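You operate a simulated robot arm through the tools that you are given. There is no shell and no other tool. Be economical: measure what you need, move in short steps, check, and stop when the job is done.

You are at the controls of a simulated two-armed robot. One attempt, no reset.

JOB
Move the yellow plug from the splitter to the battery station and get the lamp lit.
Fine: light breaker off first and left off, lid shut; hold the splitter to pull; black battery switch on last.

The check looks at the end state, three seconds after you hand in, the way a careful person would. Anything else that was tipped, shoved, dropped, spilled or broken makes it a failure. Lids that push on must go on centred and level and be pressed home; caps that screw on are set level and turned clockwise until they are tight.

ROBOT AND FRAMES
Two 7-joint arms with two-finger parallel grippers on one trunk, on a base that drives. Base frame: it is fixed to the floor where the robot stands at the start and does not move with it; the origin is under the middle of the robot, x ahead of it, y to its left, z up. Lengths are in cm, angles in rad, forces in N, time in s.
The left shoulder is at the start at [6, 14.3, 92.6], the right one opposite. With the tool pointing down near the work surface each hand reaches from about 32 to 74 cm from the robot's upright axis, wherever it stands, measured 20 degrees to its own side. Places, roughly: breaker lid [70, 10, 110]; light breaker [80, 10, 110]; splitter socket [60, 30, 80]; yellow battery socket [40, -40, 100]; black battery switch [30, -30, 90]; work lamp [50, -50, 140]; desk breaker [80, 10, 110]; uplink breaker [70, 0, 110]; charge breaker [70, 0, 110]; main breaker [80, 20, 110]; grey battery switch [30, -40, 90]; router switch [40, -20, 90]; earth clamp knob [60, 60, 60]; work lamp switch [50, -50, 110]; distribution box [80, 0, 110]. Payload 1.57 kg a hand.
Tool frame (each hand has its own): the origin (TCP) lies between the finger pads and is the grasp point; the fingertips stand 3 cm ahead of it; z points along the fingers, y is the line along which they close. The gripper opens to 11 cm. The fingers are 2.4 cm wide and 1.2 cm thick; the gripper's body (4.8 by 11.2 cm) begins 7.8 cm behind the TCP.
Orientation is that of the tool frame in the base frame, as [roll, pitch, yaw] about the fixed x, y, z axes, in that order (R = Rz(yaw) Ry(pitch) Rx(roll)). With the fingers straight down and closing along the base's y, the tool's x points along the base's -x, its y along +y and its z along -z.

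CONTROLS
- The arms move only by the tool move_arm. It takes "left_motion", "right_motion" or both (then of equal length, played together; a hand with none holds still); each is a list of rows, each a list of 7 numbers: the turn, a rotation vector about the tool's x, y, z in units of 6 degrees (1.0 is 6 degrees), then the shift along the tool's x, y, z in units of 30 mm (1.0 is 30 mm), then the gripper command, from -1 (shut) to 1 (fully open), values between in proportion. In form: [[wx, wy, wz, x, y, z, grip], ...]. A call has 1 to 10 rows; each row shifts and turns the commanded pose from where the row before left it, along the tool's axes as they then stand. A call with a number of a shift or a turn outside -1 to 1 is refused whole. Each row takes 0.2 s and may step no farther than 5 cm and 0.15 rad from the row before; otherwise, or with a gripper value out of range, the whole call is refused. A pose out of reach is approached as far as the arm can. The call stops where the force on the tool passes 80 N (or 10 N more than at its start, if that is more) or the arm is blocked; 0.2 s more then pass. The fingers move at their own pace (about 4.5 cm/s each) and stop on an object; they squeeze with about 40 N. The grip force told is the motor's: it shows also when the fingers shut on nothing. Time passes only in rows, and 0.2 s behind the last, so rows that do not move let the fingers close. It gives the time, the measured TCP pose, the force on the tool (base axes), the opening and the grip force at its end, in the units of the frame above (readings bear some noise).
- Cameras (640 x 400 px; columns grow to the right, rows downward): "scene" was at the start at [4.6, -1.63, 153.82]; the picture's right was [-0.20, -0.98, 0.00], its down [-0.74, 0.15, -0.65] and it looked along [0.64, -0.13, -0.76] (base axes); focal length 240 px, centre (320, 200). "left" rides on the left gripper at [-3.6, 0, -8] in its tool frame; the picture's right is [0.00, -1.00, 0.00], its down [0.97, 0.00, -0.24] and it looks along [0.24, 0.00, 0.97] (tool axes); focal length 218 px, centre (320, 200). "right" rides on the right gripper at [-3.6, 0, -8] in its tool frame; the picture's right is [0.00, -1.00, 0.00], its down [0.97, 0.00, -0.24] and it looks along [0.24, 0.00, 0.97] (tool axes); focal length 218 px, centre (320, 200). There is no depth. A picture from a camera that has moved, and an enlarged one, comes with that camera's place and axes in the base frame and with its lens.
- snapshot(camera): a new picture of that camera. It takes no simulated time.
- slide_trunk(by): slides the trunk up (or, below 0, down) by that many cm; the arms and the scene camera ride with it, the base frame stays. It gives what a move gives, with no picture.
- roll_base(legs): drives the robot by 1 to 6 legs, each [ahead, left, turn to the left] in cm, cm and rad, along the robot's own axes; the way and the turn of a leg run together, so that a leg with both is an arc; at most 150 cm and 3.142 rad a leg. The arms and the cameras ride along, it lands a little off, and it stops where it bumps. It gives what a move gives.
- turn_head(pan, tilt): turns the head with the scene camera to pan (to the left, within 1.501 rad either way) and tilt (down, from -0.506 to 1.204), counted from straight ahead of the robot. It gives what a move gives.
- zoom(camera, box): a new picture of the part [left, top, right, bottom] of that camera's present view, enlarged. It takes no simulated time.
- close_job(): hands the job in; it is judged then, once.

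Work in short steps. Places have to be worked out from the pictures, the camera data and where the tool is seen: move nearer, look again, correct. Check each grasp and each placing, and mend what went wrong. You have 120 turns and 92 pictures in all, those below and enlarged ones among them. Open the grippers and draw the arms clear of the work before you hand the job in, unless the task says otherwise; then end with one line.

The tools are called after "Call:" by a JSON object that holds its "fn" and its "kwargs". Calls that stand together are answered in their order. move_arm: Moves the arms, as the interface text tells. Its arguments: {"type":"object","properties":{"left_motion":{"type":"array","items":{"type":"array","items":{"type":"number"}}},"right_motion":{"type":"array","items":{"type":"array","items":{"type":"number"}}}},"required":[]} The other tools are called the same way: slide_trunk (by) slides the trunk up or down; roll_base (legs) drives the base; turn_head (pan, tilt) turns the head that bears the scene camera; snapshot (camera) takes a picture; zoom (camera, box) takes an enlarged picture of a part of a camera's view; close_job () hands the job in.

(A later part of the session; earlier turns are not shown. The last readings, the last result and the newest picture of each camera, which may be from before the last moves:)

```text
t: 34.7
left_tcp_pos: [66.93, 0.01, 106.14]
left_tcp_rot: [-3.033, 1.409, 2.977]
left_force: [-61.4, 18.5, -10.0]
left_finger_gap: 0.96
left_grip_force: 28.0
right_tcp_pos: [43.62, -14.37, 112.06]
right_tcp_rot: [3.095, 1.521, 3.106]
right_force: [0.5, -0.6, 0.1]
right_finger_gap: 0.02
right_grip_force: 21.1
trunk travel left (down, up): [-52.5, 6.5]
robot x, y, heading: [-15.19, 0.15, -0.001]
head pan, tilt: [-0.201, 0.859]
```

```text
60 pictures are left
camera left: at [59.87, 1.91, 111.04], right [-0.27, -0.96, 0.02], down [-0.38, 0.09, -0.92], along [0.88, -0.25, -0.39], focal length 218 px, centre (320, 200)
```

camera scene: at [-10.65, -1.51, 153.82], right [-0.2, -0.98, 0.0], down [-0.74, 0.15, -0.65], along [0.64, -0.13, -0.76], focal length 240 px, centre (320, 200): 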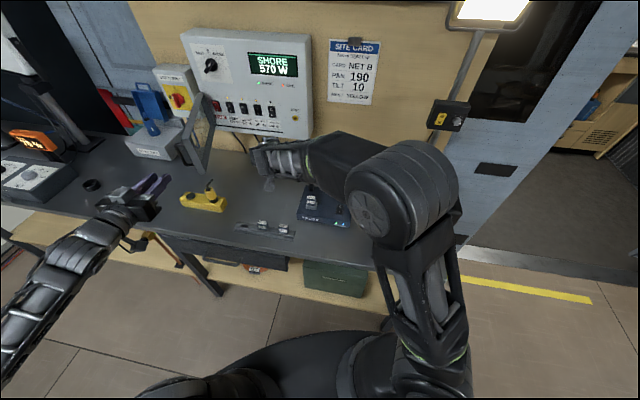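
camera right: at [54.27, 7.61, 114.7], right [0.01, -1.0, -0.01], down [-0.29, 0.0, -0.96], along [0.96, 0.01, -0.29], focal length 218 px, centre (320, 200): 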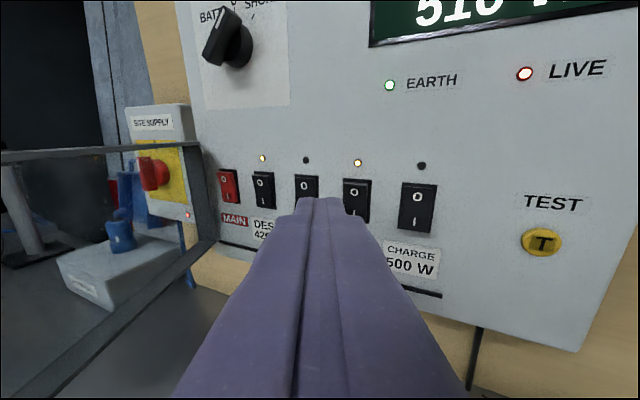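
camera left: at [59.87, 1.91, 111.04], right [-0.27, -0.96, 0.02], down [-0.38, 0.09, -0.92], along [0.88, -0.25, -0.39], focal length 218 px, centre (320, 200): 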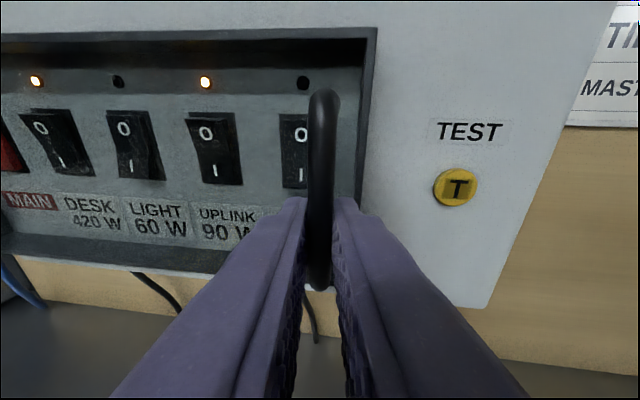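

Pressed home with 61 N. I relax, release and back straight out.

Call:
{"fn": "move_arm", "kwargs": {"left_motion": [[0, 0, 0, 0, 0, -0.15, -0.9], [0, 0, 0, 0, 0, 0, -0.5], [0, 0, 0, 0, 0, 0, -0.5], [0, 0, 0, 0, 0, -0.4, -0.5], [0, 0, 0, 0, 0, -0.6, -0.5], [0, 0, 0, 0, 0, -0.8, -0.5], [0, 0, 0, 0, 0, -0.8, -0.5], [0, 0, 0, 0, 0, -0.8, -0.5], [0, 0, 0, 0, 0, -0.8, -0.5]]}}

Call:
{"fn": "snapshot", "kwargs": {"camera": "left"}}

Call:
{"fn": "snapshot", "kwargs": {"camera": "scene"}}

```text
t: 36.7
left_tcp_pos: [55.16, 3.31, 108.41]
left_tcp_rot: [-3.04, 1.412, 2.976]
left_force: [-0.5, -0.7, 0.6]
left_finger_gap: 2.75
left_grip_force: 0.2
right_tcp_pos: [44.27, -14.64, 111.71]
right_tcp_rot: [3.07, 1.515, 3.079]
right_force: [-0.7, -0.4, 0.0]
right_finger_gap: 0.0
right_grip_force: 21.3
trunk travel left (down, up): [-52.5, 6.5]
robot x, y, heading: [-15.06, -0.14, 0.002]
head pan, tilt: [-0.201, 0.859]
```

```text
59 pictures are left
camera left: at [48.08, 5.22, 113.16], right [-0.27, -0.96, 0.02], down [-0.38, 0.09, -0.92], along [0.89, -0.25, -0.39], focal length 218 px, centre (320, 200)
```

left: 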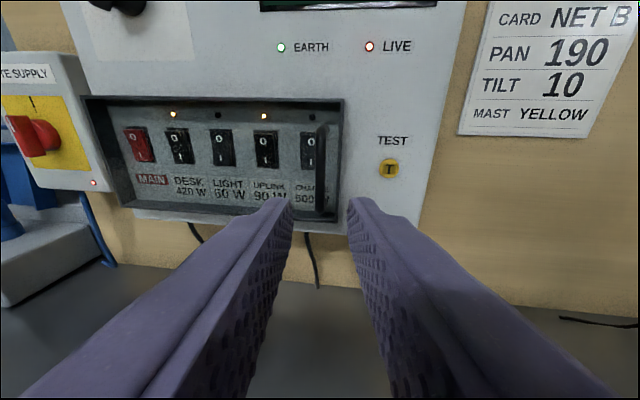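

```text
58 pictures are left
camera scene: at [-10.73, -1.58, 153.83], right [-0.2, -0.98, 0.0], down [-0.74, 0.15, -0.65], along [0.64, -0.13, -0.76], focal length 240 px, centre (320, 200)
```

scene: 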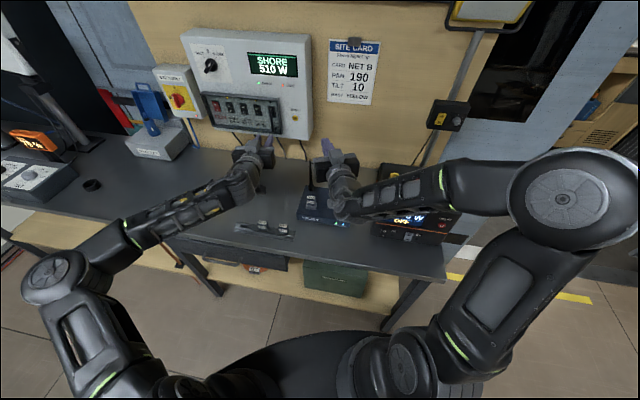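

The lid is shut and the lamp is dark. Next the plug: I estimate its top at (56.3, 26.4, 91) and the splitter axis along (0.38, 0.925). I draw both hands back and tip them down before rolling the base forward-left.

Call:
{"fn": "move_arm", "kwargs": {"left_motion": [[0, 1, 0, 0.1, 0.7, -0.66, 0], [0, 1, 0, 0.17, 0.7, -0.64, 0], [0, 1, 0, 0.24, 0.7, -0.62, 0], [0, 1, 0, 0.3, 0.7, -0.59, 0], [0, 1, 0, 0.36, 0.7, -0.56, 0], [0, 1, 0, 0.42, 0.7, -0.52, 0], [0, 1, 0, 0.47, 0.7, -0.47, 0], [0, 1, 0, 0.52, 0.7, -0.42, 0], [0, 1, 0, 0.56, 0.7, -0.36, 0], [0, 1, 0, 0.59, 0.7, -0.3, 0]], "right_motion": [[0, 1, 0, 0.1, -0.2, -0.66, 0], [0, 1, 0, 0.17, -0.2, -0.64, 0], [0, 1, 0, 0.24, -0.2, -0.62, 0], [0, 1, 0, 0.3, -0.2, -0.59, 0], [0, 1, 0, 0.36, -0.2, -0.56, 0], [0, 1, 0, 0.42, -0.2, -0.52, 0], [0, 1, 0, 0.47, -0.2, -0.47, 0], [0, 1, 0, 0.52, -0.2, -0.42, 0], [0, 1, 0, 0.56, -0.2, -0.36, 0], [0, 1, 0, 0.59, -0.2, -0.3, 0]]}}

Call:
{"fn": "move_arm", "kwargs": {"left_motion": [[0, 1, 0, 0.2, 0, 0, 0], [0, 1, 0, 0.2, 0, 0, 0], [0, 1, 0, 0, 0, 0, 0], [0, 0.5, 0, 0, 0, 0, 0]], "right_motion": [[0, 1, 0, 0, 0, 0, 0], [0, 1, 0, 0, 0, 0, 0], [0, 1, 0, 0, 0, 0, 0], [0, 1, 0, 0, 0, 0, 0]]}}

```text
t: 38.9
left_tcp_pos: [41.48, 28.87, 108.1]
left_tcp_rot: [-3.122, 0.363, 2.877]
left_force: [0.5, 0.1, -0.2]
left_finger_gap: 5.51
left_grip_force: 0.0
right_tcp_pos: [24.67, -20.95, 109.8]
right_tcp_rot: [3.136, 0.466, -3.132]
right_force: [-0.7, 0.2, -0.5]
right_finger_gap: 5.5
right_grip_force: 0.1
trunk travel left (down, up): [-52.5, 6.5]
robot x, y, heading: [-14.92, -0.08, 0.003]
head pan, tilt: [-0.201, 0.859]
```

```text
t: 39.9
left_tcp_pos: [40.16, 28.57, 105.67]
left_tcp_rot: [-3.102, 0.016, 2.863]
left_force: [-0.2, -0.1, -0.2]
left_finger_gap: 5.52
left_grip_force: 0.0
left hand out of reach, approached as far as the arm can: row 3, 4
right_tcp_pos: [24.52, -20.98, 109.89]
right_tcp_rot: [3.138, 0.047, -3.13]
right_force: [0.2, -1.0, 0.5]
right_finger_gap: 5.49
right_grip_force: 0.0
trunk travel left (down, up): [-52.5, 6.5]
robot x, y, heading: [-14.9, 0.2, -0.001]
head pan, tilt: [-0.201, 0.859]
```

Both hands point down now. I roll the base ahead 18 and left 10.

Call:
{"fn": "roll_base", "kwargs": {"legs": [[18, 10, 0]]}}

Call:
{"fn": "snapshot", "kwargs": {"camera": "left"}}

Call:
{"fn": "turn_head", "kwargs": {"pan": 0.3, "tilt": 0.85}}

Call:
{"fn": "snapshot", "kwargs": {"camera": "scene"}}

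```text
t: 41.5
left_tcp_pos: [58.42, 38.47, 105.58]
left_tcp_rot: [-3.101, 0.016, 2.861]
left_force: [0.2, 0.3, 0.0]
left_finger_gap: 5.5
left_grip_force: 0.1
right_tcp_pos: [42.72, -11.11, 109.8]
right_tcp_rot: [3.138, 0.047, -3.131]
right_force: [-0.2, -0.3, 0.6]
right_finger_gap: 5.51
right_grip_force: 0.0
trunk travel left (down, up): [-52.5, 6.5]
robot x, y, heading: [2.44, 10.1, -0.003]
head pan, tilt: [-0.201, 0.859]
```

```text
57 pictures are left
camera left: at [61.86, 37.73, 113.66], right [-0.28, -0.96, 0.04], down [-0.93, 0.28, 0.23], along [-0.23, 0.03, -0.97], focal length 218 px, centre (320, 200)
```

left: 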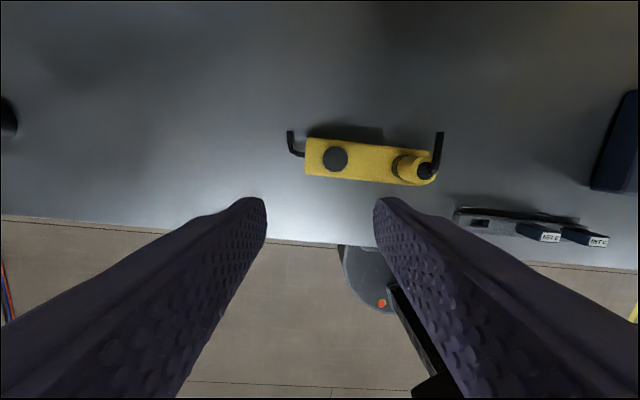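

```text
t: 42.4
left_tcp_pos: [58.4, 38.47, 105.74]
left_tcp_rot: [-3.103, 0.016, 2.861]
left_force: [-0.2, 0.1, 0.0]
left_finger_gap: 5.48
left_grip_force: 0.1
right_tcp_pos: [42.59, -11.1, 109.78]
right_tcp_rot: [3.139, 0.048, -3.133]
right_force: [0.5, -0.5, 0.0]
right_finger_gap: 5.49
right_grip_force: 0.0
trunk travel left (down, up): [-52.5, 6.5]
robot x, y, heading: [2.59, 10.01, -0.004]
head pan, tilt: [0.3, 0.85]
```

```text
56 pictures are left
camera scene: at [7.26, 12.28, 153.89], right [0.29, -0.96, 0.0], down [-0.72, -0.22, -0.66], along [0.63, 0.19, -0.75], focal length 240 px, centre (320, 200)
```

scene: 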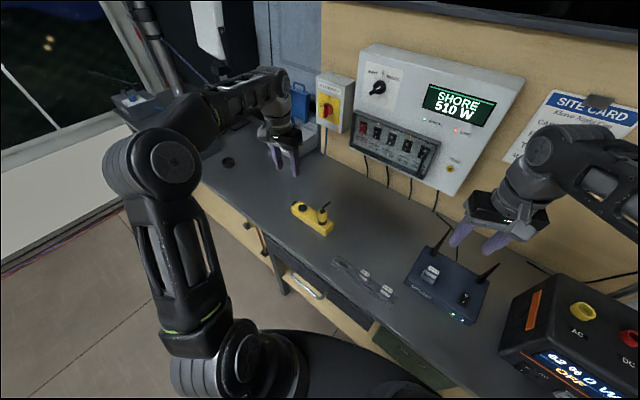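

The splitter's long axis lies nearly along the left hand's closing line, so I turn the left hand about its axis ~84° to close across it.

Call:
{"fn": "move_arm", "kwargs": {"left_motion": [[0, 0, -1, 0, 0, 0, 0.1], [0, 0, -1, 0, 0, 0, 0.1], [0, 0, -1, 0, 0, 0, 0.1], [0, 0, -1, 0, 0, 0, 0.1], [0, 0, -1, 0, 0, 0, 0.1], [0, 0, -1, 0, 0, 0, 0.1], [0, 0, -1, 0, 0, 0, 0.1], [0, 0, -1, 0, 0, 0, 0.1], [0, 0, -1, 0, 0, 0, 0.1], [0, 0, -1, 0, 0, 0, 0.1]]}}

```text
t: 44.6
left_tcp_pos: [58.39, 38.49, 105.77]
left_tcp_rot: [-3.109, -0.026, -2.375]
left_force: [-0.2, -0.3, 0.1]
left_finger_gap: 6.04
left_grip_force: 0.1
right_tcp_pos: [42.66, -10.99, 109.76]
right_tcp_rot: [3.137, 0.048, -3.133]
right_force: [-0.7, 0.7, -0.7]
right_finger_gap: 5.5
right_grip_force: 0.1
trunk travel left (down, up): [-52.5, 6.5]
robot x, y, heading: [2.57, 10.03, -0.001]
head pan, tilt: [0.3, 0.85]
```

The turn works. I finish it, centre over the capped end, and lower to about z = 96.

Call:
{"fn": "move_arm", "kwargs": {"left_motion": [[0, 0, -1, 0, 0, 0, 0.4], [0, 0, -1, 0, 0, 0, 0.4], [0, 0, -1, 0, 0, 0, 0.4], [0, 0, -0.95, 0, 0, 0, 0.4], [0, 0, 0, 0.32, -0.43, 0.8, 0.4], [0, 0, 0, 0.32, -0.43, 0.8, 0.4], [0, 0, 0, 0, 0, 0.8, 0.4], [0, 0, 0, 0, 0, 0.8, 0.4]]}}

Call:
{"fn": "snapshot", "kwargs": {"camera": "left"}}

```text
t: 46.4
left_tcp_pos: [59.97, 35.35, 96.21]
left_tcp_rot: [-3.121, -0.037, -1.963]
left_force: [0.5, 0.2, -0.2]
left_finger_gap: 7.71
left_grip_force: 0.1
right_tcp_pos: [42.62, -11.06, 109.78]
right_tcp_rot: [3.139, 0.049, -3.132]
right_force: [0.6, 0.0, -0.4]
right_finger_gap: 5.5
right_grip_force: 0.0
trunk travel left (down, up): [-52.5, 6.5]
robot x, y, heading: [3.05, 10.28, -0.001]
head pan, tilt: [0.3, 0.85]
```

```text
55 pictures are left
camera left: at [61.35, 38.94, 104.01], right [0.92, -0.38, 0.02], down [-0.37, -0.89, 0.28], along [-0.09, -0.26, -0.96], focal length 218 px, centre (320, 200)
```

left: 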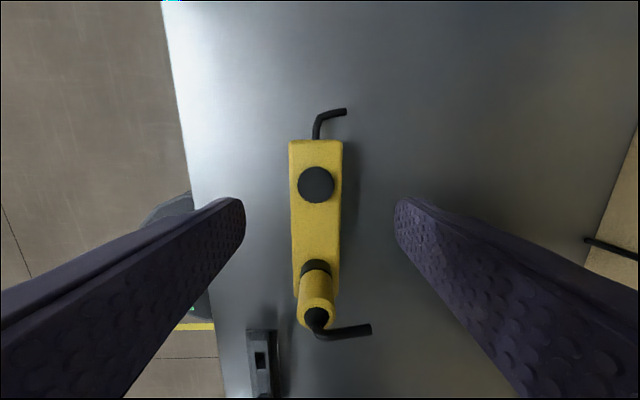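

Well aligned with the splitter between the fingers. I lean the hand ~11° away from the plug and descend to the splitter.

Call:
{"fn": "move_arm", "kwargs": {"left_motion": [[0, 1, 0, 0, 0, 0, 0.4], [0, 0.5, 0, 0, 0, 0, 0.4], [0, 0, 0, -0.16, 0, 0.82, 0.4], [0, 0, 0, -0.16, 0, 0.82, 0.4], [0, 0, 0, -0.16, 0, 0.82, 0.4], [0, 0, 0, -0.16, 0, 0.82, 0.4]]}}

Call:
{"fn": "snapshot", "kwargs": {"camera": "left"}}

```text
t: 47.8
left_tcp_pos: [60.28, 35.3, 86.29]
left_tcp_rot: [-3.12, -0.194, -1.967]
left_force: [-0.4, 0.4, 0.1]
left_finger_gap: 7.68
left_grip_force: 0.0
right_tcp_pos: [42.65, -11.12, 109.87]
right_tcp_rot: [3.139, 0.05, -3.131]
right_force: [-0.1, -0.6, -0.5]
right_finger_gap: 5.52
right_grip_force: 0.0
trunk travel left (down, up): [-52.5, 6.5]
robot x, y, heading: [2.78, 10.16, -0.0]
head pan, tilt: [0.3, 0.85]
```

```text
54 pictures are left
camera left: at [62.09, 39.85, 93.35], right [0.92, -0.38, 0.02], down [-0.35, -0.83, 0.42], along [-0.14, -0.4, -0.91], focal length 218 px, centre (320, 200)
```

left: 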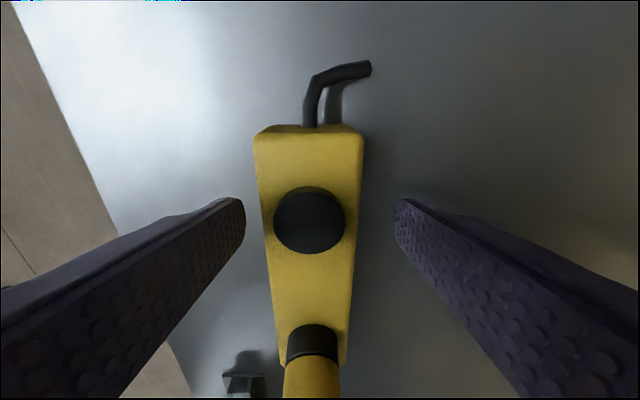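

Down the last 2.6 cm with a small centring shift, then close gently on the splitter.

Call:
{"fn": "move_arm", "kwargs": {"left_motion": [[0, 0, 0, -0.08, 0.15, 0.42, 0.4], [0, 0, 0, -0.08, 0, 0.42, 0.4], [0, 0, 0, 0, 0, 0, -0.1], [0, 0, 0, 0, 0, 0, -1], [0, 0, 0, 0, 0, 0, -1], [0, 0, 0, 0, 0, 0, -1]]}}

Call:
{"fn": "snapshot", "kwargs": {"camera": "left"}}

```text
t: 49.2
left_tcp_pos: [59.81, 35.34, 83.81]
left_tcp_rot: [-3.121, -0.194, -1.967]
left_force: [-0.7, 1.6, 1.0]
left_finger_gap: 4.99
left_grip_force: 34.2
right_tcp_pos: [42.59, -11.01, 109.85]
right_tcp_rot: [3.14, 0.047, -3.133]
right_force: [-0.3, -0.5, -0.3]
right_finger_gap: 5.51
right_grip_force: 0.0
trunk travel left (down, up): [-52.5, 6.5]
robot x, y, heading: [2.96, 10.16, -0.0]
head pan, tilt: [0.3, 0.85]
```

```text
53 pictures are left
camera left: at [61.62, 40.05, 90.81], right [0.92, -0.38, 0.02], down [-0.35, -0.83, 0.42], along [-0.14, -0.4, -0.91], focal length 218 px, centre (320, 200)
```

left: 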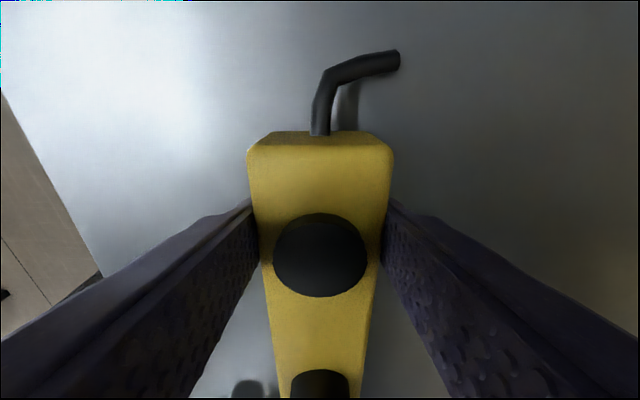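

The splitter is held firmly. Now I bring the right hand over, high, toward the plug at about (56.4, 27.1).

Call:
{"fn": "move_arm", "kwargs": {"right_motion": [[0, 0, 0, -0.36, 1, 0, 0], [0, 0, 0, -0.36, 1, 0, 0], [0, 0, 0, -0.36, 1, 0, 0], [0, 0, 0, -0.36, 1, 0, 0], [0, 0, 0, -0.36, 1, 0, 0], [0, 0, 0, -0.36, 1, 0, 0], [0, 0, 0, -0.36, 1, 0, 0], [0, 0, 0, -0.36, 1, 0, 0], [0, 0, 0, -0.36, 1, 0, 0], [0, 0, 0, -0.36, 1, 0, 0]]}}

Call:
{"fn": "snapshot", "kwargs": {"camera": "right"}}

Call:
{"fn": "snapshot", "kwargs": {"camera": "scene"}}

```text
t: 51.4
left_tcp_pos: [59.86, 35.38, 83.65]
left_tcp_rot: [-3.12, -0.193, -1.966]
left_force: [0.5, -0.9, 0.6]
left_finger_gap: 4.97
left_grip_force: 39.3
right_tcp_pos: [51.74, 15.03, 110.53]
right_tcp_rot: [3.137, 0.051, -3.129]
right_force: [-0.1, -0.4, -0.5]
right_finger_gap: 5.49
right_grip_force: 0.1
right hand out of reach, approached as far as the arm can: row 9, 10
trunk travel left (down, up): [-52.5, 6.5]
robot x, y, heading: [2.69, 10.04, -0.003]
head pan, tilt: [0.3, 0.85]
```

```text
52 pictures are left
camera right: at [55.08, 15.0, 118.46], right [0.01, -1.0, -0.01], down [-0.98, -0.01, 0.19], along [-0.19, 0.0, -0.98], focal length 218 px, centre (320, 200)
```

right: 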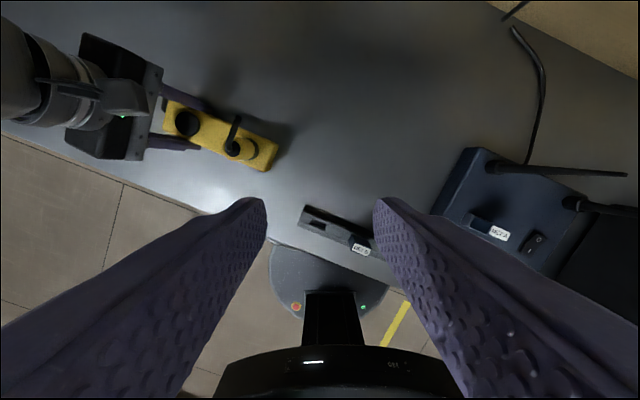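

```text
51 pictures are left
camera scene: at [7.24, 12.33, 153.89], right [0.29, -0.96, 0.0], down [-0.72, -0.22, -0.66], along [0.63, 0.19, -0.75], focal length 240 px, centre (320, 200)
```

scene: 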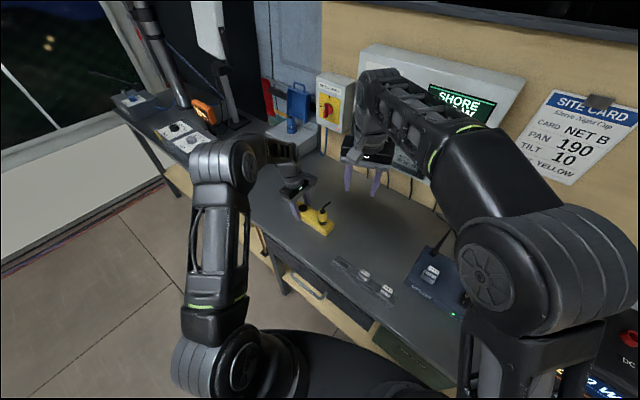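

Reach is tight at this height, so I lower while moving sideways to a point above the plug.

Call:
{"fn": "move_arm", "kwargs": {"right_motion": [[0, 0, 0, 0, 0, 0.8, 0], [0, 0, 0, 0, 0, 0.8, 0], [0, 0, 0, -0.3, 0.7, 0.5, 0], [0, 0, 0, -0.3, 0.7, 0.4, 0], [0, 0, 0, -0.3, 0.7, 0.3, 0], [0, 0, 0, -0.3, 0.7, 0.3, 0], [0, 0, 0, -0.3, 0.7, 0.2, 0], [0, 0, 0, 0, 0.5, 0.2, 0]]}}

Call:
{"fn": "snapshot", "kwargs": {"camera": "right"}}

```text
t: 53.2
left_tcp_pos: [59.95, 35.38, 83.69]
left_tcp_rot: [-3.12, -0.193, -1.967]
left_force: [0.2, 1.0, 1.2]
left_finger_gap: 4.94
left_grip_force: 39.8
right_tcp_pos: [56.63, 26.87, 99.99]
right_tcp_rot: [3.139, 0.05, -3.135]
right_force: [0.0, -0.7, 0.2]
right_finger_gap: 5.49
right_grip_force: 0.1
trunk travel left (down, up): [-52.5, 6.5]
robot x, y, heading: [3.0, 10.13, -0.003]
head pan, tilt: [0.3, 0.85]
```

```text
50 pictures are left
camera right: at [59.93, 26.94, 108.0], right [0.01, -1.0, 0.0], down [-0.98, -0.01, 0.19], along [-0.19, 0.0, -0.98], focal length 218 px, centre (320, 200)
```

right: 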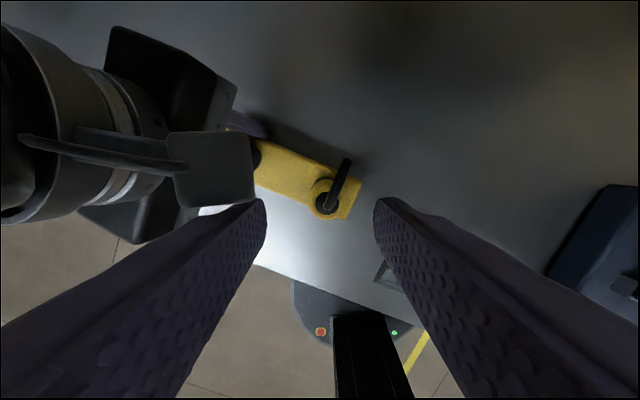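

There is a block on the left hand near the right hand's path; I check it from the scene camera before descending.

Call:
{"fn": "zoom", "kwargs": {"camera": "scene", "box": [220, 110, 420, 260]}}

Call:
{"fn": "zoom", "kwargs": {"camera": "right", "box": [60, 20, 380, 260]}}

```text
2.67 times, centred on (320, 185) of scene
camera zoom: at [7.24, 12.3, 153.89], right [0.29, -0.96, 0.0], down [-0.72, -0.22, -0.66], along [0.63, 0.19, -0.75], focal length 639 px, centre (320, 240)
```

zoom: 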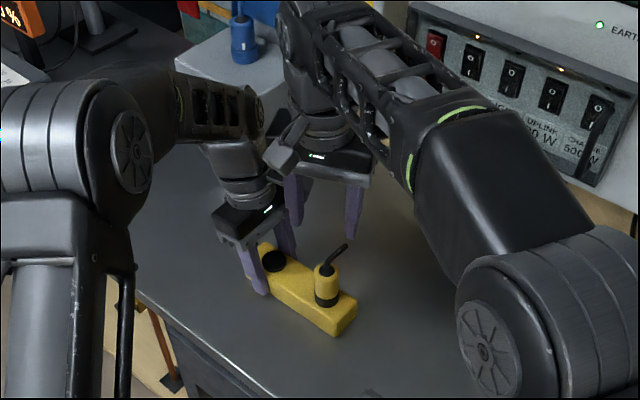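

```text
1.67 times, centred on (220, 140) of right
camera zoom: at [59.93, 26.94, 108.0], right [0.01, -1.0, 0.0], down [-0.98, -0.01, 0.19], along [-0.19, 0.0, -0.98], focal length 364 px, centre (487, 300)
```

zoom: 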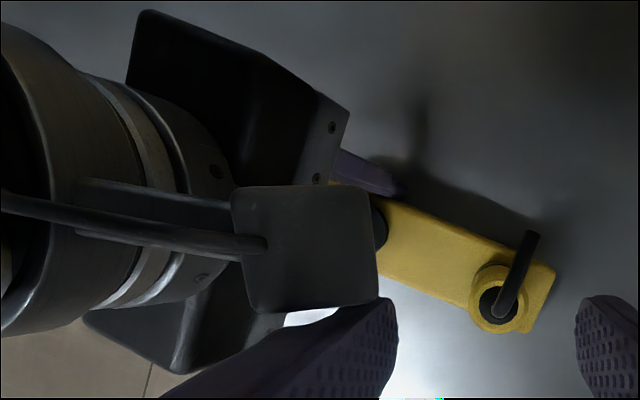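

The block sits at about (59.4, 32.3, 97), belonging to the left hand, and would be in the right palm's way. I regrip the splitter with more lean and nearer its far end.

Call:
{"fn": "move_arm", "kwargs": {"left_motion": [[0, 0, 0, 0, 0, 0, 0.3], [0, 0, 0, 0, 0, 0, 0.3], [0, 0.8, 0, -0.19, 0, -0.13, 0.3], [0, 0.8, 0, -0.18, 0, -0.13, 0.3], [0, 0.7, 0, 0, 0, 0, 0.3], [0, 0, 0, 0, 0, 0, -0.1], [0, 0, 0, 0, 0, 0, -1], [0, 0, 0, 0, 0, 0, -1], [0, 0, 0, 0, 0, 0, -1]]}}

Call:
{"fn": "zoom", "kwargs": {"camera": "right", "box": [60, 20, 380, 260]}}

Call:
{"fn": "snapshot", "kwargs": {"camera": "left"}}

```text
t: 55.2
left_tcp_pos: [60.32, 36.48, 84.16]
left_tcp_rot: [-3.119, -0.436, -1.972]
left_force: [-1.8, 0.4, 3.1]
left_finger_gap: 4.97
left_grip_force: 37.6
right_tcp_pos: [56.65, 26.95, 100.05]
right_tcp_rot: [3.138, 0.049, -3.132]
right_force: [-0.2, 0.3, 1.1]
right_finger_gap: 5.5
right_grip_force: 0.1
trunk travel left (down, up): [-52.5, 6.5]
robot x, y, heading: [2.91, 10.23, -0.002]
head pan, tilt: [0.3, 0.85]
```

```text
1.67 times, centred on (220, 140) of right
camera zoom: at [59.91, 26.93, 108.04], right [0.01, -1.0, 0.0], down [-0.98, -0.01, 0.19], along [-0.19, 0.0, -0.98], focal length 364 px, centre (487, 300)
```

zoom: 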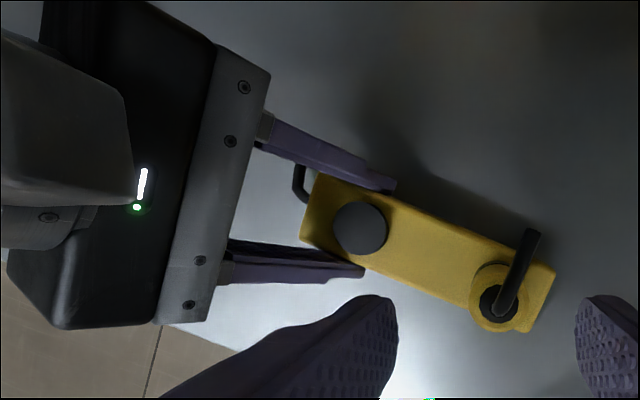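

```text
46 pictures are left
camera left: at [62.73, 42.55, 89.88], right [0.92, -0.38, 0.02], down [-0.31, -0.71, 0.63], along [-0.23, -0.59, -0.78], focal length 218 px, centre (320, 200)
```

left: 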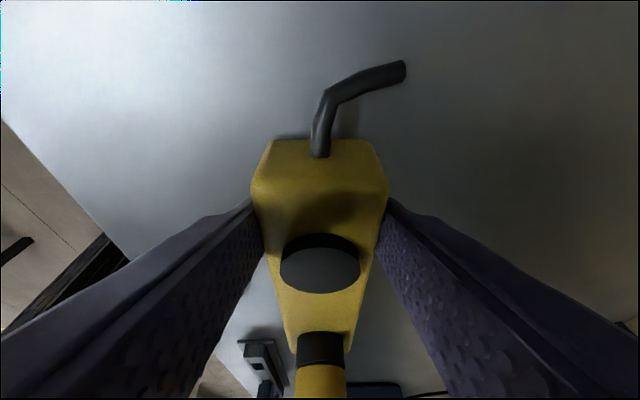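

Clear now. I square the right hand, shift 0.6 cm, and descend most of the way over the plug.

Call:
{"fn": "move_arm", "kwargs": {"right_motion": [[0, 0.47, 0, 0, -0.2, 0, 0], [0, 0, 0, 0, 0, 0.7, 0], [0, 0, 0, 0, 0, 0.7, 0], [0, 0, 0, 0, 0, 0.7, 0]]}}

Call:
{"fn": "snapshot", "kwargs": {"camera": "right"}}

Call:
{"fn": "zoom", "kwargs": {"camera": "scene", "box": [250, 130, 390, 250]}}

```text
t: 56.2
left_tcp_pos: [60.35, 36.5, 84.16]
left_tcp_rot: [-3.119, -0.435, -1.973]
left_force: [1.3, 0.3, 4.5]
left_finger_gap: 4.98
left_grip_force: 40.0
right_tcp_pos: [56.73, 26.86, 93.82]
right_tcp_rot: [3.138, 0.0, -3.134]
right_force: [0.1, 1.5, -0.6]
right_finger_gap: 5.52
right_grip_force: 0.0
right hand out of reach, approached as far as the arm can: row 1
trunk travel left (down, up): [-52.5, 6.5]
robot x, y, heading: [2.69, 10.16, -0.003]
head pan, tilt: [0.3, 0.85]
```

```text
45 pictures are left
camera right: at [60.35, 26.89, 101.69], right [0.01, -1.0, 0.0], down [-0.97, -0.01, 0.24], along [-0.24, 0.0, -0.97], focal length 218 px, centre (320, 200)
```

right: 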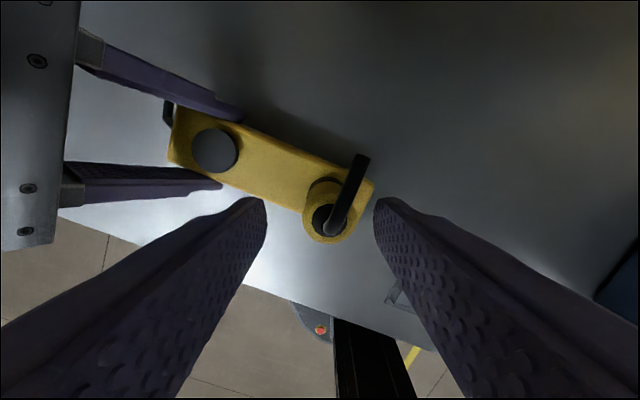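

```text
3.33 times, centred on (320, 190) of scene
camera zoom: at [7.26, 12.3, 153.89], right [0.29, -0.96, 0.0], down [-0.72, -0.22, -0.66], along [0.63, 0.19, -0.75], focal length 799 px, centre (320, 233)
```

zoom: 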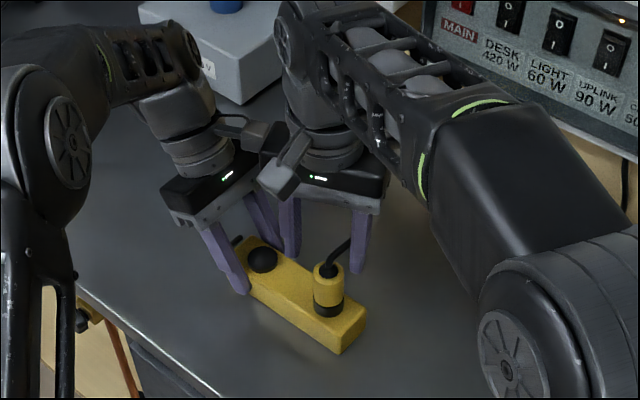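

The plug is at about (56.7, 26.5). I nudge -0.35 cm in y, descend to z ≈ 88.5 and close.

Call:
{"fn": "move_arm", "kwargs": {"right_motion": [[0, 0, 0, 0, -0.12, 0.45, 0], [0, 0, 0, 0, 0, 0.45, 0], [0, 0, 0, 0, 0, 0.45, 0], [0, 0, 0, 0, 0, 0.42, 0], [0, 0, 0, 0, 0, 0, 0]]}}

Call:
{"fn": "snapshot", "kwargs": {"camera": "right"}}

```text
t: 57.4
left_tcp_pos: [60.34, 36.53, 84.18]
left_tcp_rot: [-3.118, -0.436, -1.973]
left_force: [1.1, 0.0, 7.4]
left_finger_gap: 4.98
left_grip_force: 40.5
right_tcp_pos: [56.56, 26.71, 88.44]
right_tcp_rot: [3.137, 0.0, -3.132]
right_force: [-0.5, 0.4, 0.3]
right_finger_gap: 5.5
right_grip_force: 0.2
trunk travel left (down, up): [-52.5, 6.5]
robot x, y, heading: [3.16, 10.04, -0.002]
head pan, tilt: [0.3, 0.85]
```

```text
43 pictures are left
camera right: at [60.26, 26.65, 96.37], right [0.01, -1.0, 0.0], down [-0.97, -0.01, 0.24], along [-0.24, 0.0, -0.97], focal length 218 px, centre (320, 200)
```

right: 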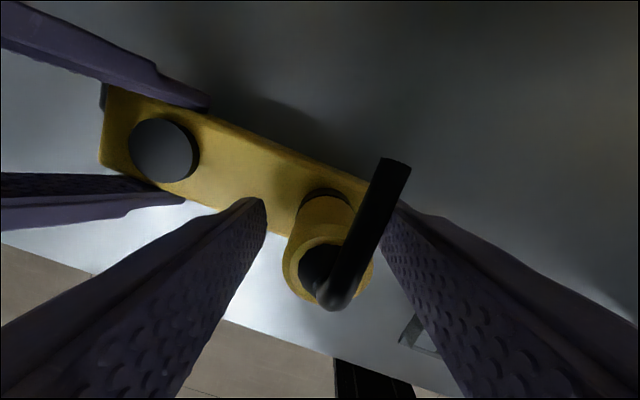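

Plug is between the fingers and centred. I nudge forward 0.3 cm and close.

Call:
{"fn": "move_arm", "kwargs": {"right_motion": [[0, 0, 0, -0.1, 0, 0, 0], [0, 0, 0, 0, 0, 0, -0.5], [0, 0, 0, 0, 0, 0, -1], [0, 0, 0, 0, 0, 0, -1], [0, 0, 0, 0, 0, 0, -1]]}}

Call:
{"fn": "snapshot", "kwargs": {"camera": "right"}}

```text
t: 58.6
left_tcp_pos: [60.29, 36.63, 84.14]
left_tcp_rot: [-3.121, -0.43, -1.972]
left_force: [4.5, 13.2, 5.2]
left_finger_gap: 4.96
left_grip_force: 40.3
right_tcp_pos: [56.79, 26.58, 88.44]
right_tcp_rot: [-3.141, 0.0, -3.134]
right_force: [-3.9, -16.8, 2.3]
right_finger_gap: 3.17
right_grip_force: 36.5
trunk travel left (down, up): [-52.5, 6.5]
robot x, y, heading: [2.52, 9.99, -0.002]
head pan, tilt: [0.3, 0.85]
```

```text
42 pictures are left
camera right: at [60.57, 26.51, 96.33], right [0.01, -1.0, 0.0], down [-0.97, -0.01, 0.24], along [-0.24, 0.0, -0.97], focal length 218 px, centre (320, 200)
```

right: 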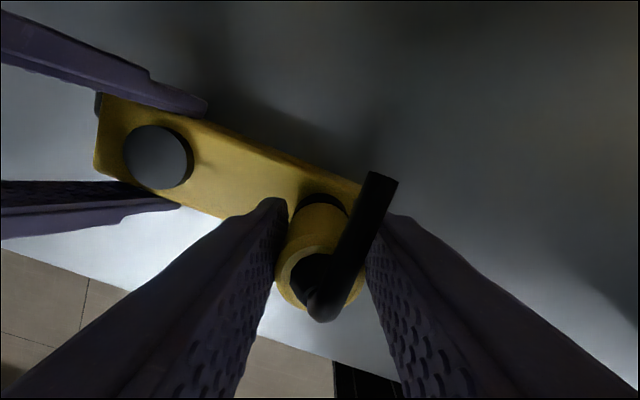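

Gripped at 3.2 cm. I relieve the side load slightly and pull straight up while the left hand holds the splitter.

Call:
{"fn": "move_arm", "kwargs": {"right_motion": [[0, 0, 0, 0, -0.06, 0, -1], [0, 0, 0, 0, 0, -0.1, -1], [0, 0, 0, 0, 0, -0.15, -1], [0, 0, 0, 0, 0, -0.15, -1], [0, 0, 0, 0, 0, -0.15, -1]]}}

Call:
{"fn": "snapshot", "kwargs": {"camera": "right"}}

```text
t: 59.8
left_tcp_pos: [60.44, 36.44, 84.23]
left_tcp_rot: [-3.116, -0.435, -1.972]
left_force: [1.8, 4.1, 10.8]
left_finger_gap: 4.96
left_grip_force: 39.7
right_tcp_pos: [56.89, 26.69, 90.31]
right_tcp_rot: [3.133, 0.001, -3.13]
right_force: [1.3, -1.8, -0.3]
right_finger_gap: 3.08
right_grip_force: 39.4
trunk travel left (down, up): [-52.5, 6.5]
robot x, y, heading: [2.7, 10.03, -0.003]
head pan, tilt: [0.3, 0.85]
```

```text
41 pictures are left
camera right: at [60.51, 26.62, 98.17], right [0.01, -1.0, -0.01], down [-0.97, -0.01, 0.24], along [-0.24, 0.01, -0.97], focal length 218 px, centre (320, 200)
```

right: 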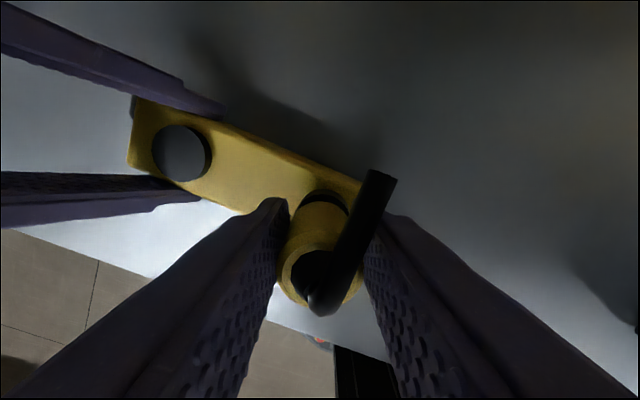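

It came with low force and the plug keeps its place in the fingers. I raise further and check.

Call:
{"fn": "move_arm", "kwargs": {"right_motion": [[0, 0, 0, 0, 0, -0.4, -1], [0, 0, 0, 0, 0, -0.6, -1], [0, 0, 0, 0, 0, -0.8, -1], [0, 0, 0, 0, 0, -0.8, -1]]}}

Call:
{"fn": "snapshot", "kwargs": {"camera": "right"}}

Call:
{"fn": "zoom", "kwargs": {"camera": "scene", "box": [250, 110, 410, 250]}}

```text
t: 60.8
left_tcp_pos: [60.34, 36.39, 84.23]
left_tcp_rot: [-3.119, -0.437, -1.972]
left_force: [2.7, -0.3, 11.8]
left_finger_gap: 4.97
left_grip_force: 39.9
right_tcp_pos: [56.81, 26.57, 97.98]
right_tcp_rot: [3.136, 0.002, -3.133]
right_force: [-0.4, 0.8, -0.8]
right_finger_gap: 3.07
right_grip_force: 39.8
trunk travel left (down, up): [-52.5, 6.5]
robot x, y, heading: [3.23, 9.95, -0.001]
head pan, tilt: [0.3, 0.85]
```

```text
40 pictures are left
camera right: at [60.45, 26.57, 105.8], right [0.01, -1.0, -0.01], down [-0.97, -0.01, 0.24], along [-0.24, 0.0, -0.97], focal length 218 px, centre (320, 200)
```

right: 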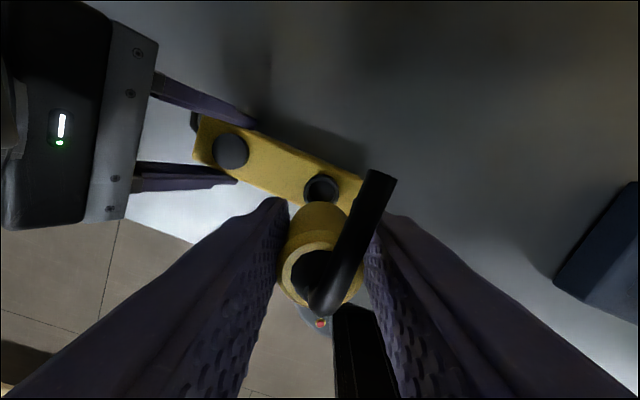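

```text
2.86 times, centred on (330, 180) of scene
camera zoom: at [7.18, 12.28, 153.89], right [0.29, -0.96, 0.0], down [-0.72, -0.22, -0.66], along [0.63, 0.19, -0.75], focal length 685 px, centre (291, 257)
```

zoom: 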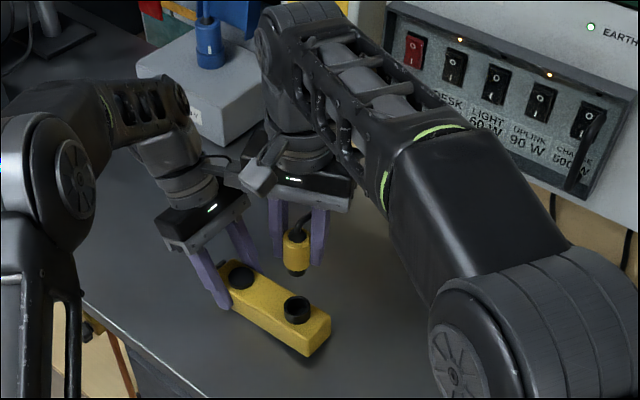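

The plug is out, splitter steady. I release the splitter with the left hand and draw it away up and back.

Call:
{"fn": "move_arm", "kwargs": {"left_motion": [[0, 0, 0, 0, 0, 0, 0.3], [0, 0, 0, 0, 0, 0, 0.3], [0, 0, 0, 0, 0, 0, 0.3], [0, 0, 0, 0, 0, -0.5, 0.3], [0, 0, 0, 0, 0, -0.8, 0.3], [0, 0, 0, 0, 0, -0.8, 0.3], [0, 0, 0, 0, 0, -0.8, 0.3], [0, 0, 0, 0, 0, -0.8, 0.3]]}}

Call:
{"fn": "move_arm", "kwargs": {"right_motion": [[0, 0, 0, 0, -0.7, -0.3, -1], [0, 0, 0, 0, -0.7, -0.3, -1], [0, 0, 0, 0, -0.7, -0.4, -1], [0, 0, 0, 0.1, -0.8, -0.4, -1], [0, 0, 0, 0.1, -0.8, -0.4, -1], [0, 0, 0, 0.1, -0.8, -0.4, -1], [0, 0, 0, 0.2, -0.8, -0.4, -1], [0, 0, 0, 0.3, -0.8, -0.4, -1], [0, 0, 0, 0.3, -0.8, 0, -1], [0, 0, 0, 0.3, -0.8, 0, -1]]}}

Call:
{"fn": "snapshot", "kwargs": {"camera": "scene"}}

```text
t: 62.6
left_tcp_pos: [61.19, 39.03, 89.76]
left_tcp_rot: [-3.119, -0.435, -1.972]
left_force: [-0.6, 0.0, 0.4]
left_finger_gap: 7.15
left_grip_force: 0.1
left hand out of reach, approached as far as the arm can: row 7, 8
right_tcp_pos: [56.95, 26.6, 97.87]
right_tcp_rot: [3.135, 0.005, -3.13]
right_force: [-0.3, 0.4, -0.8]
right_finger_gap: 3.08
right_grip_force: 39.3
trunk travel left (down, up): [-52.5, 6.5]
robot x, y, heading: [2.39, 9.71, -0.003]
head pan, tilt: [0.3, 0.85]
```

```text
t: 64.8
left_tcp_pos: [61.14, 39.08, 89.7]
left_tcp_rot: [-3.119, -0.434, -1.972]
left_force: [1.0, 0.1, -1.1]
left_finger_gap: 7.12
left_grip_force: 0.1
right_tcp_pos: [52.71, 3.09, 106.64]
right_tcp_rot: [3.136, 0.001, -3.131]
right_force: [-1.2, -0.7, -0.6]
right_finger_gap: 3.09
right_grip_force: 39.8
trunk travel left (down, up): [-52.5, 6.5]
robot x, y, heading: [2.58, 10.16, -0.0]
head pan, tilt: [0.3, 0.85]
```

```text
38 pictures are left
camera scene: at [7.24, 12.23, 153.89], right [0.29, -0.96, 0.0], down [-0.72, -0.22, -0.66], along [0.63, 0.19, -0.75], focal length 240 px, centre (320, 200)
```

scene: 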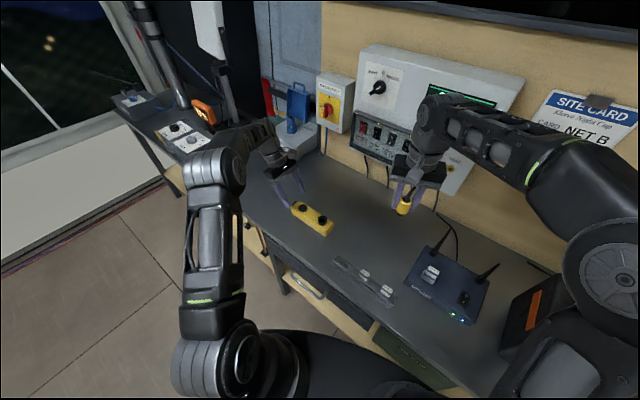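

The splitter stays in place. I bring the left hand upright and up before moving the base.

Call:
{"fn": "move_arm", "kwargs": {"left_motion": [[0, -1, 0, 0.3, 0, -0.8, 0.3], [0, -1, 0, 0.2, 0, -0.8, 0.3], [0, -1, 0, 0.1, 0, -0.8, 0.3], [0, -1, 0, 0, 0, -0.8, 0.3], [0, 0, 0, 0, 0, -0.8, 0.3], [0, 0, 0, 0, 0, -0.8, 0.3]]}}

Call:
{"fn": "roll_base", "kwargs": {"legs": [[-12, -12, 0]]}}

Call:
{"fn": "turn_head", "kwargs": {"pan": -0.6, "tilt": 0.8}}

Call:
{"fn": "snapshot", "kwargs": {"camera": "scene"}}

```text
t: 66.2
left_tcp_pos: [61.41, 40.07, 104.52]
left_tcp_rot: [-3.121, -0.016, -1.963]
left_force: [0.5, -0.5, 0.9]
left_finger_gap: 7.14
left_grip_force: 0.1
right_tcp_pos: [52.84, 3.16, 106.75]
right_tcp_rot: [3.139, 0.001, -3.132]
right_force: [-0.6, -0.2, -0.1]
right_finger_gap: 3.09
right_grip_force: 40.0
trunk travel left (down, up): [-52.5, 6.5]
robot x, y, heading: [2.93, 10.04, -0.004]
head pan, tilt: [0.3, 0.85]
```

```text
t: 67.7
left_tcp_pos: [49.26, 28.25, 104.56]
left_tcp_rot: [-3.122, -0.015, -1.961]
left_force: [-0.5, 0.2, 0.2]
left_finger_gap: 7.16
left_grip_force: 0.1
right_tcp_pos: [40.63, -8.68, 106.73]
right_tcp_rot: [3.137, 0.0, -3.133]
right_force: [0.6, 0.3, -0.6]
right_finger_gap: 3.06
right_grip_force: 40.0
trunk travel left (down, up): [-52.5, 6.5]
robot x, y, heading: [-9.24, -1.64, -0.001]
head pan, tilt: [0.3, 0.85]
```

```text
t: 68.9
left_tcp_pos: [49.31, 28.25, 104.38]
left_tcp_rot: [-3.121, -0.016, -1.962]
left_force: [-0.3, -0.2, 0.2]
left_finger_gap: 7.12
left_grip_force: 0.1
right_tcp_pos: [40.75, -8.54, 106.76]
right_tcp_rot: [3.137, 0.0, -3.131]
right_force: [0.9, 0.9, -0.5]
right_finger_gap: 3.08
right_grip_force: 40.0
trunk travel left (down, up): [-52.5, 6.5]
robot x, y, heading: [-9.33, -1.64, 0.002]
head pan, tilt: [-0.6, 0.799]
```

```text
37 pictures are left
camera scene: at [-5.6, -6.43, 154.29], right [-0.57, -0.82, 0.0], down [-0.59, 0.41, -0.7], along [0.57, -0.39, -0.72], focal length 240 px, centre (320, 200)
```

scene: 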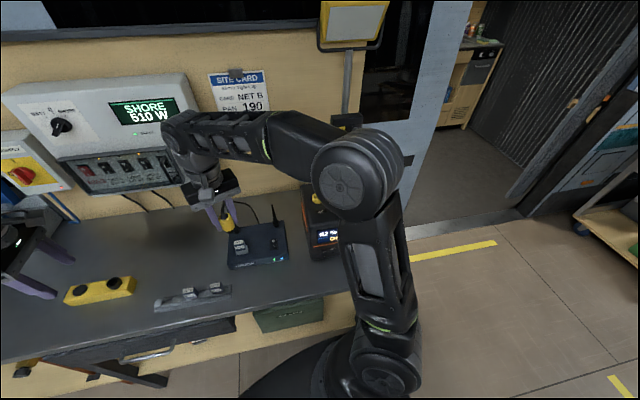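

The arm hides the station, so I bring the right hand a bit toward it and use its camera.

Call:
{"fn": "move_arm", "kwargs": {"right_motion": [[0, 0, 0, 0.2, -0.7, -0.4, -1], [0, 0, 0, 0.2, -0.7, -0.4, -1], [0, 0, 0, 0.2, -0.7, -0.4, -1], [0, 0, 0, 0.2, -0.7, 0, -1], [0, 0, 0, 0.2, -0.7, 0, -1], [0, 0, 0, 0.2, -0.7, 0, -1]]}}

Call:
{"fn": "snapshot", "kwargs": {"camera": "right"}}

```text
t: 70.3
left_tcp_pos: [49.24, 28.13, 104.43]
left_tcp_rot: [-3.121, -0.017, -1.961]
left_force: [-0.1, 0.3, 0.8]
left_finger_gap: 7.16
left_grip_force: 0.0
right_tcp_pos: [37.28, -21.36, 110.28]
right_tcp_rot: [3.136, 0.0, -3.13]
right_force: [-0.5, 0.5, -0.1]
right_finger_gap: 3.09
right_grip_force: 40.0
trunk travel left (down, up): [-52.5, 6.5]
robot x, y, heading: [-9.13, -1.58, -0.001]
head pan, tilt: [-0.6, 0.799]
```

```text
36 pictures are left
camera right: at [40.92, -21.28, 118.19], right [0.01, -1.0, 0.0], down [-0.97, -0.01, 0.24], along [-0.24, 0.0, -0.97], focal length 218 px, centre (320, 200)
```

right: 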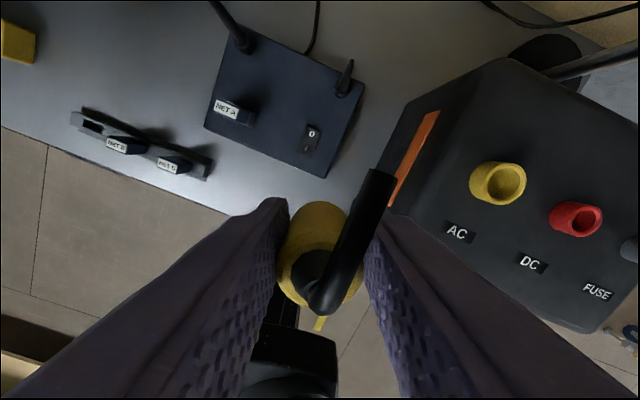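

The AC socket rim triangulates well to (38.2, -35.4, 101.7), upright. I check the plug's exact place in the grip.

Call:
{"fn": "zoom", "kwargs": {"camera": "right", "box": [240, 160, 400, 340]}}

Call:
{"fn": "zoom", "kwargs": {"camera": "scene", "box": [170, 120, 400, 280]}}

```text
2.22 times, centred on (320, 250) of right
camera zoom: at [40.92, -21.28, 118.19], right [0.01, -1.0, 0.0], down [-0.97, -0.01, 0.24], along [-0.24, 0.0, -0.97], focal length 485 px, centre (320, 89)
```

zoom: 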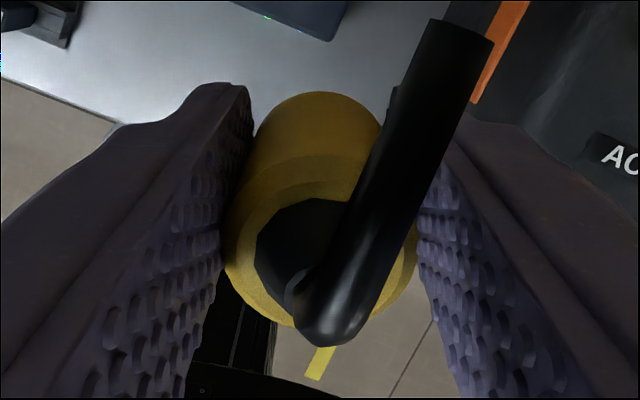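

```text
2.50 times, centred on (285, 200) of scene
camera zoom: at [-5.61, -6.5, 154.29], right [-0.57, -0.82, 0.0], down [-0.59, 0.41, -0.7], along [0.57, -0.4, -0.72], focal length 599 px, centre (408, 200)
```

zoom: 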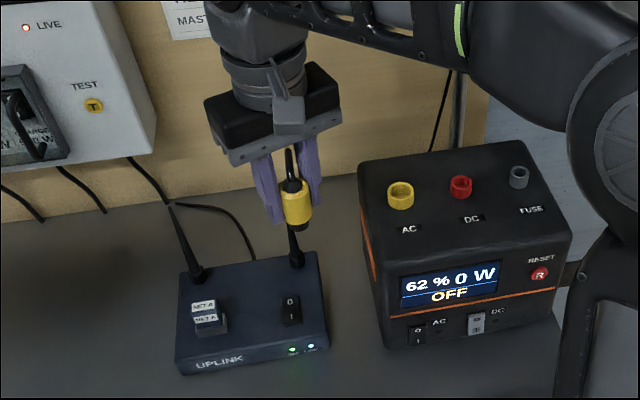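

Plug prong bottom is ~5.8 cm below the TCP and the body bottom ~4.6. I carry it to just above the AC socket, TCP about (38.4, -35.4, 109.5).

Call:
{"fn": "move_arm", "kwargs": {"right_motion": [[0, 0, 0, -0.06, -0.67, 0, -1], [0, 0, 0, -0.06, -0.67, 0, -1], [0, 0, 0, -0.06, -0.67, 0, -1], [0, 0, 0, -0.06, -0.67, 0, -1], [0, 0, 0, -0.06, -0.67, 0, -1], [0, 0, 0, -0.06, -0.67, 0, -1], [0, 0, 0, 0, -0.66, 0.25, -1]]}}

Call:
{"fn": "snapshot", "kwargs": {"camera": "right"}}

Call:
{"fn": "zoom", "kwargs": {"camera": "scene", "box": [250, 120, 410, 280]}}

```text
t: 71.9
left_tcp_pos: [49.31, 28.36, 104.5]
left_tcp_rot: [-3.122, -0.016, -1.962]
left_force: [-0.1, 0.1, 0.5]
left_finger_gap: 7.12
left_grip_force: 0.1
right_tcp_pos: [38.56, -35.29, 109.43]
right_tcp_rot: [3.137, 0.001, -3.133]
right_force: [-1.4, -0.5, -0.7]
right_finger_gap: 3.08
right_grip_force: 39.7
trunk travel left (down, up): [-52.5, 6.5]
robot x, y, heading: [-8.97, -1.52, 0.004]
head pan, tilt: [-0.6, 0.799]
```

```text
33 pictures are left
camera right: at [42.29, -35.28, 117.2], right [0.01, -1.0, 0.0], down [-0.97, -0.01, 0.24], along [-0.24, 0.0, -0.97], focal length 218 px, centre (320, 200)
```

right: 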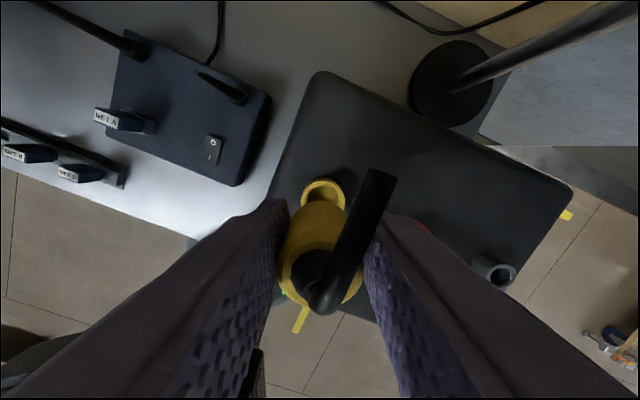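

```text
2.50 times, centred on (330, 200) of scene
camera zoom: at [-5.59, -6.5, 154.29], right [-0.57, -0.82, 0.0], down [-0.59, 0.41, -0.7], along [0.57, -0.4, -0.72], focal length 599 px, centre (295, 200)
```

zoom: 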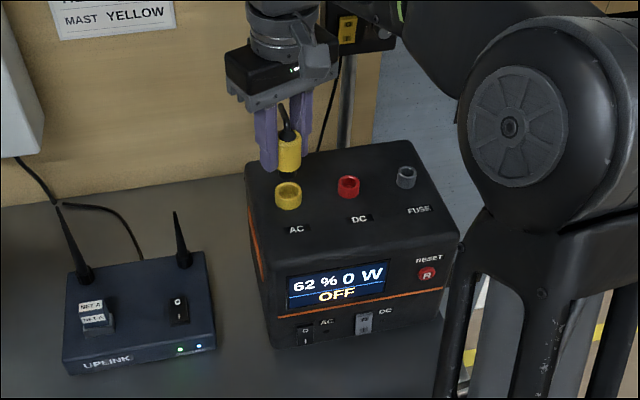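

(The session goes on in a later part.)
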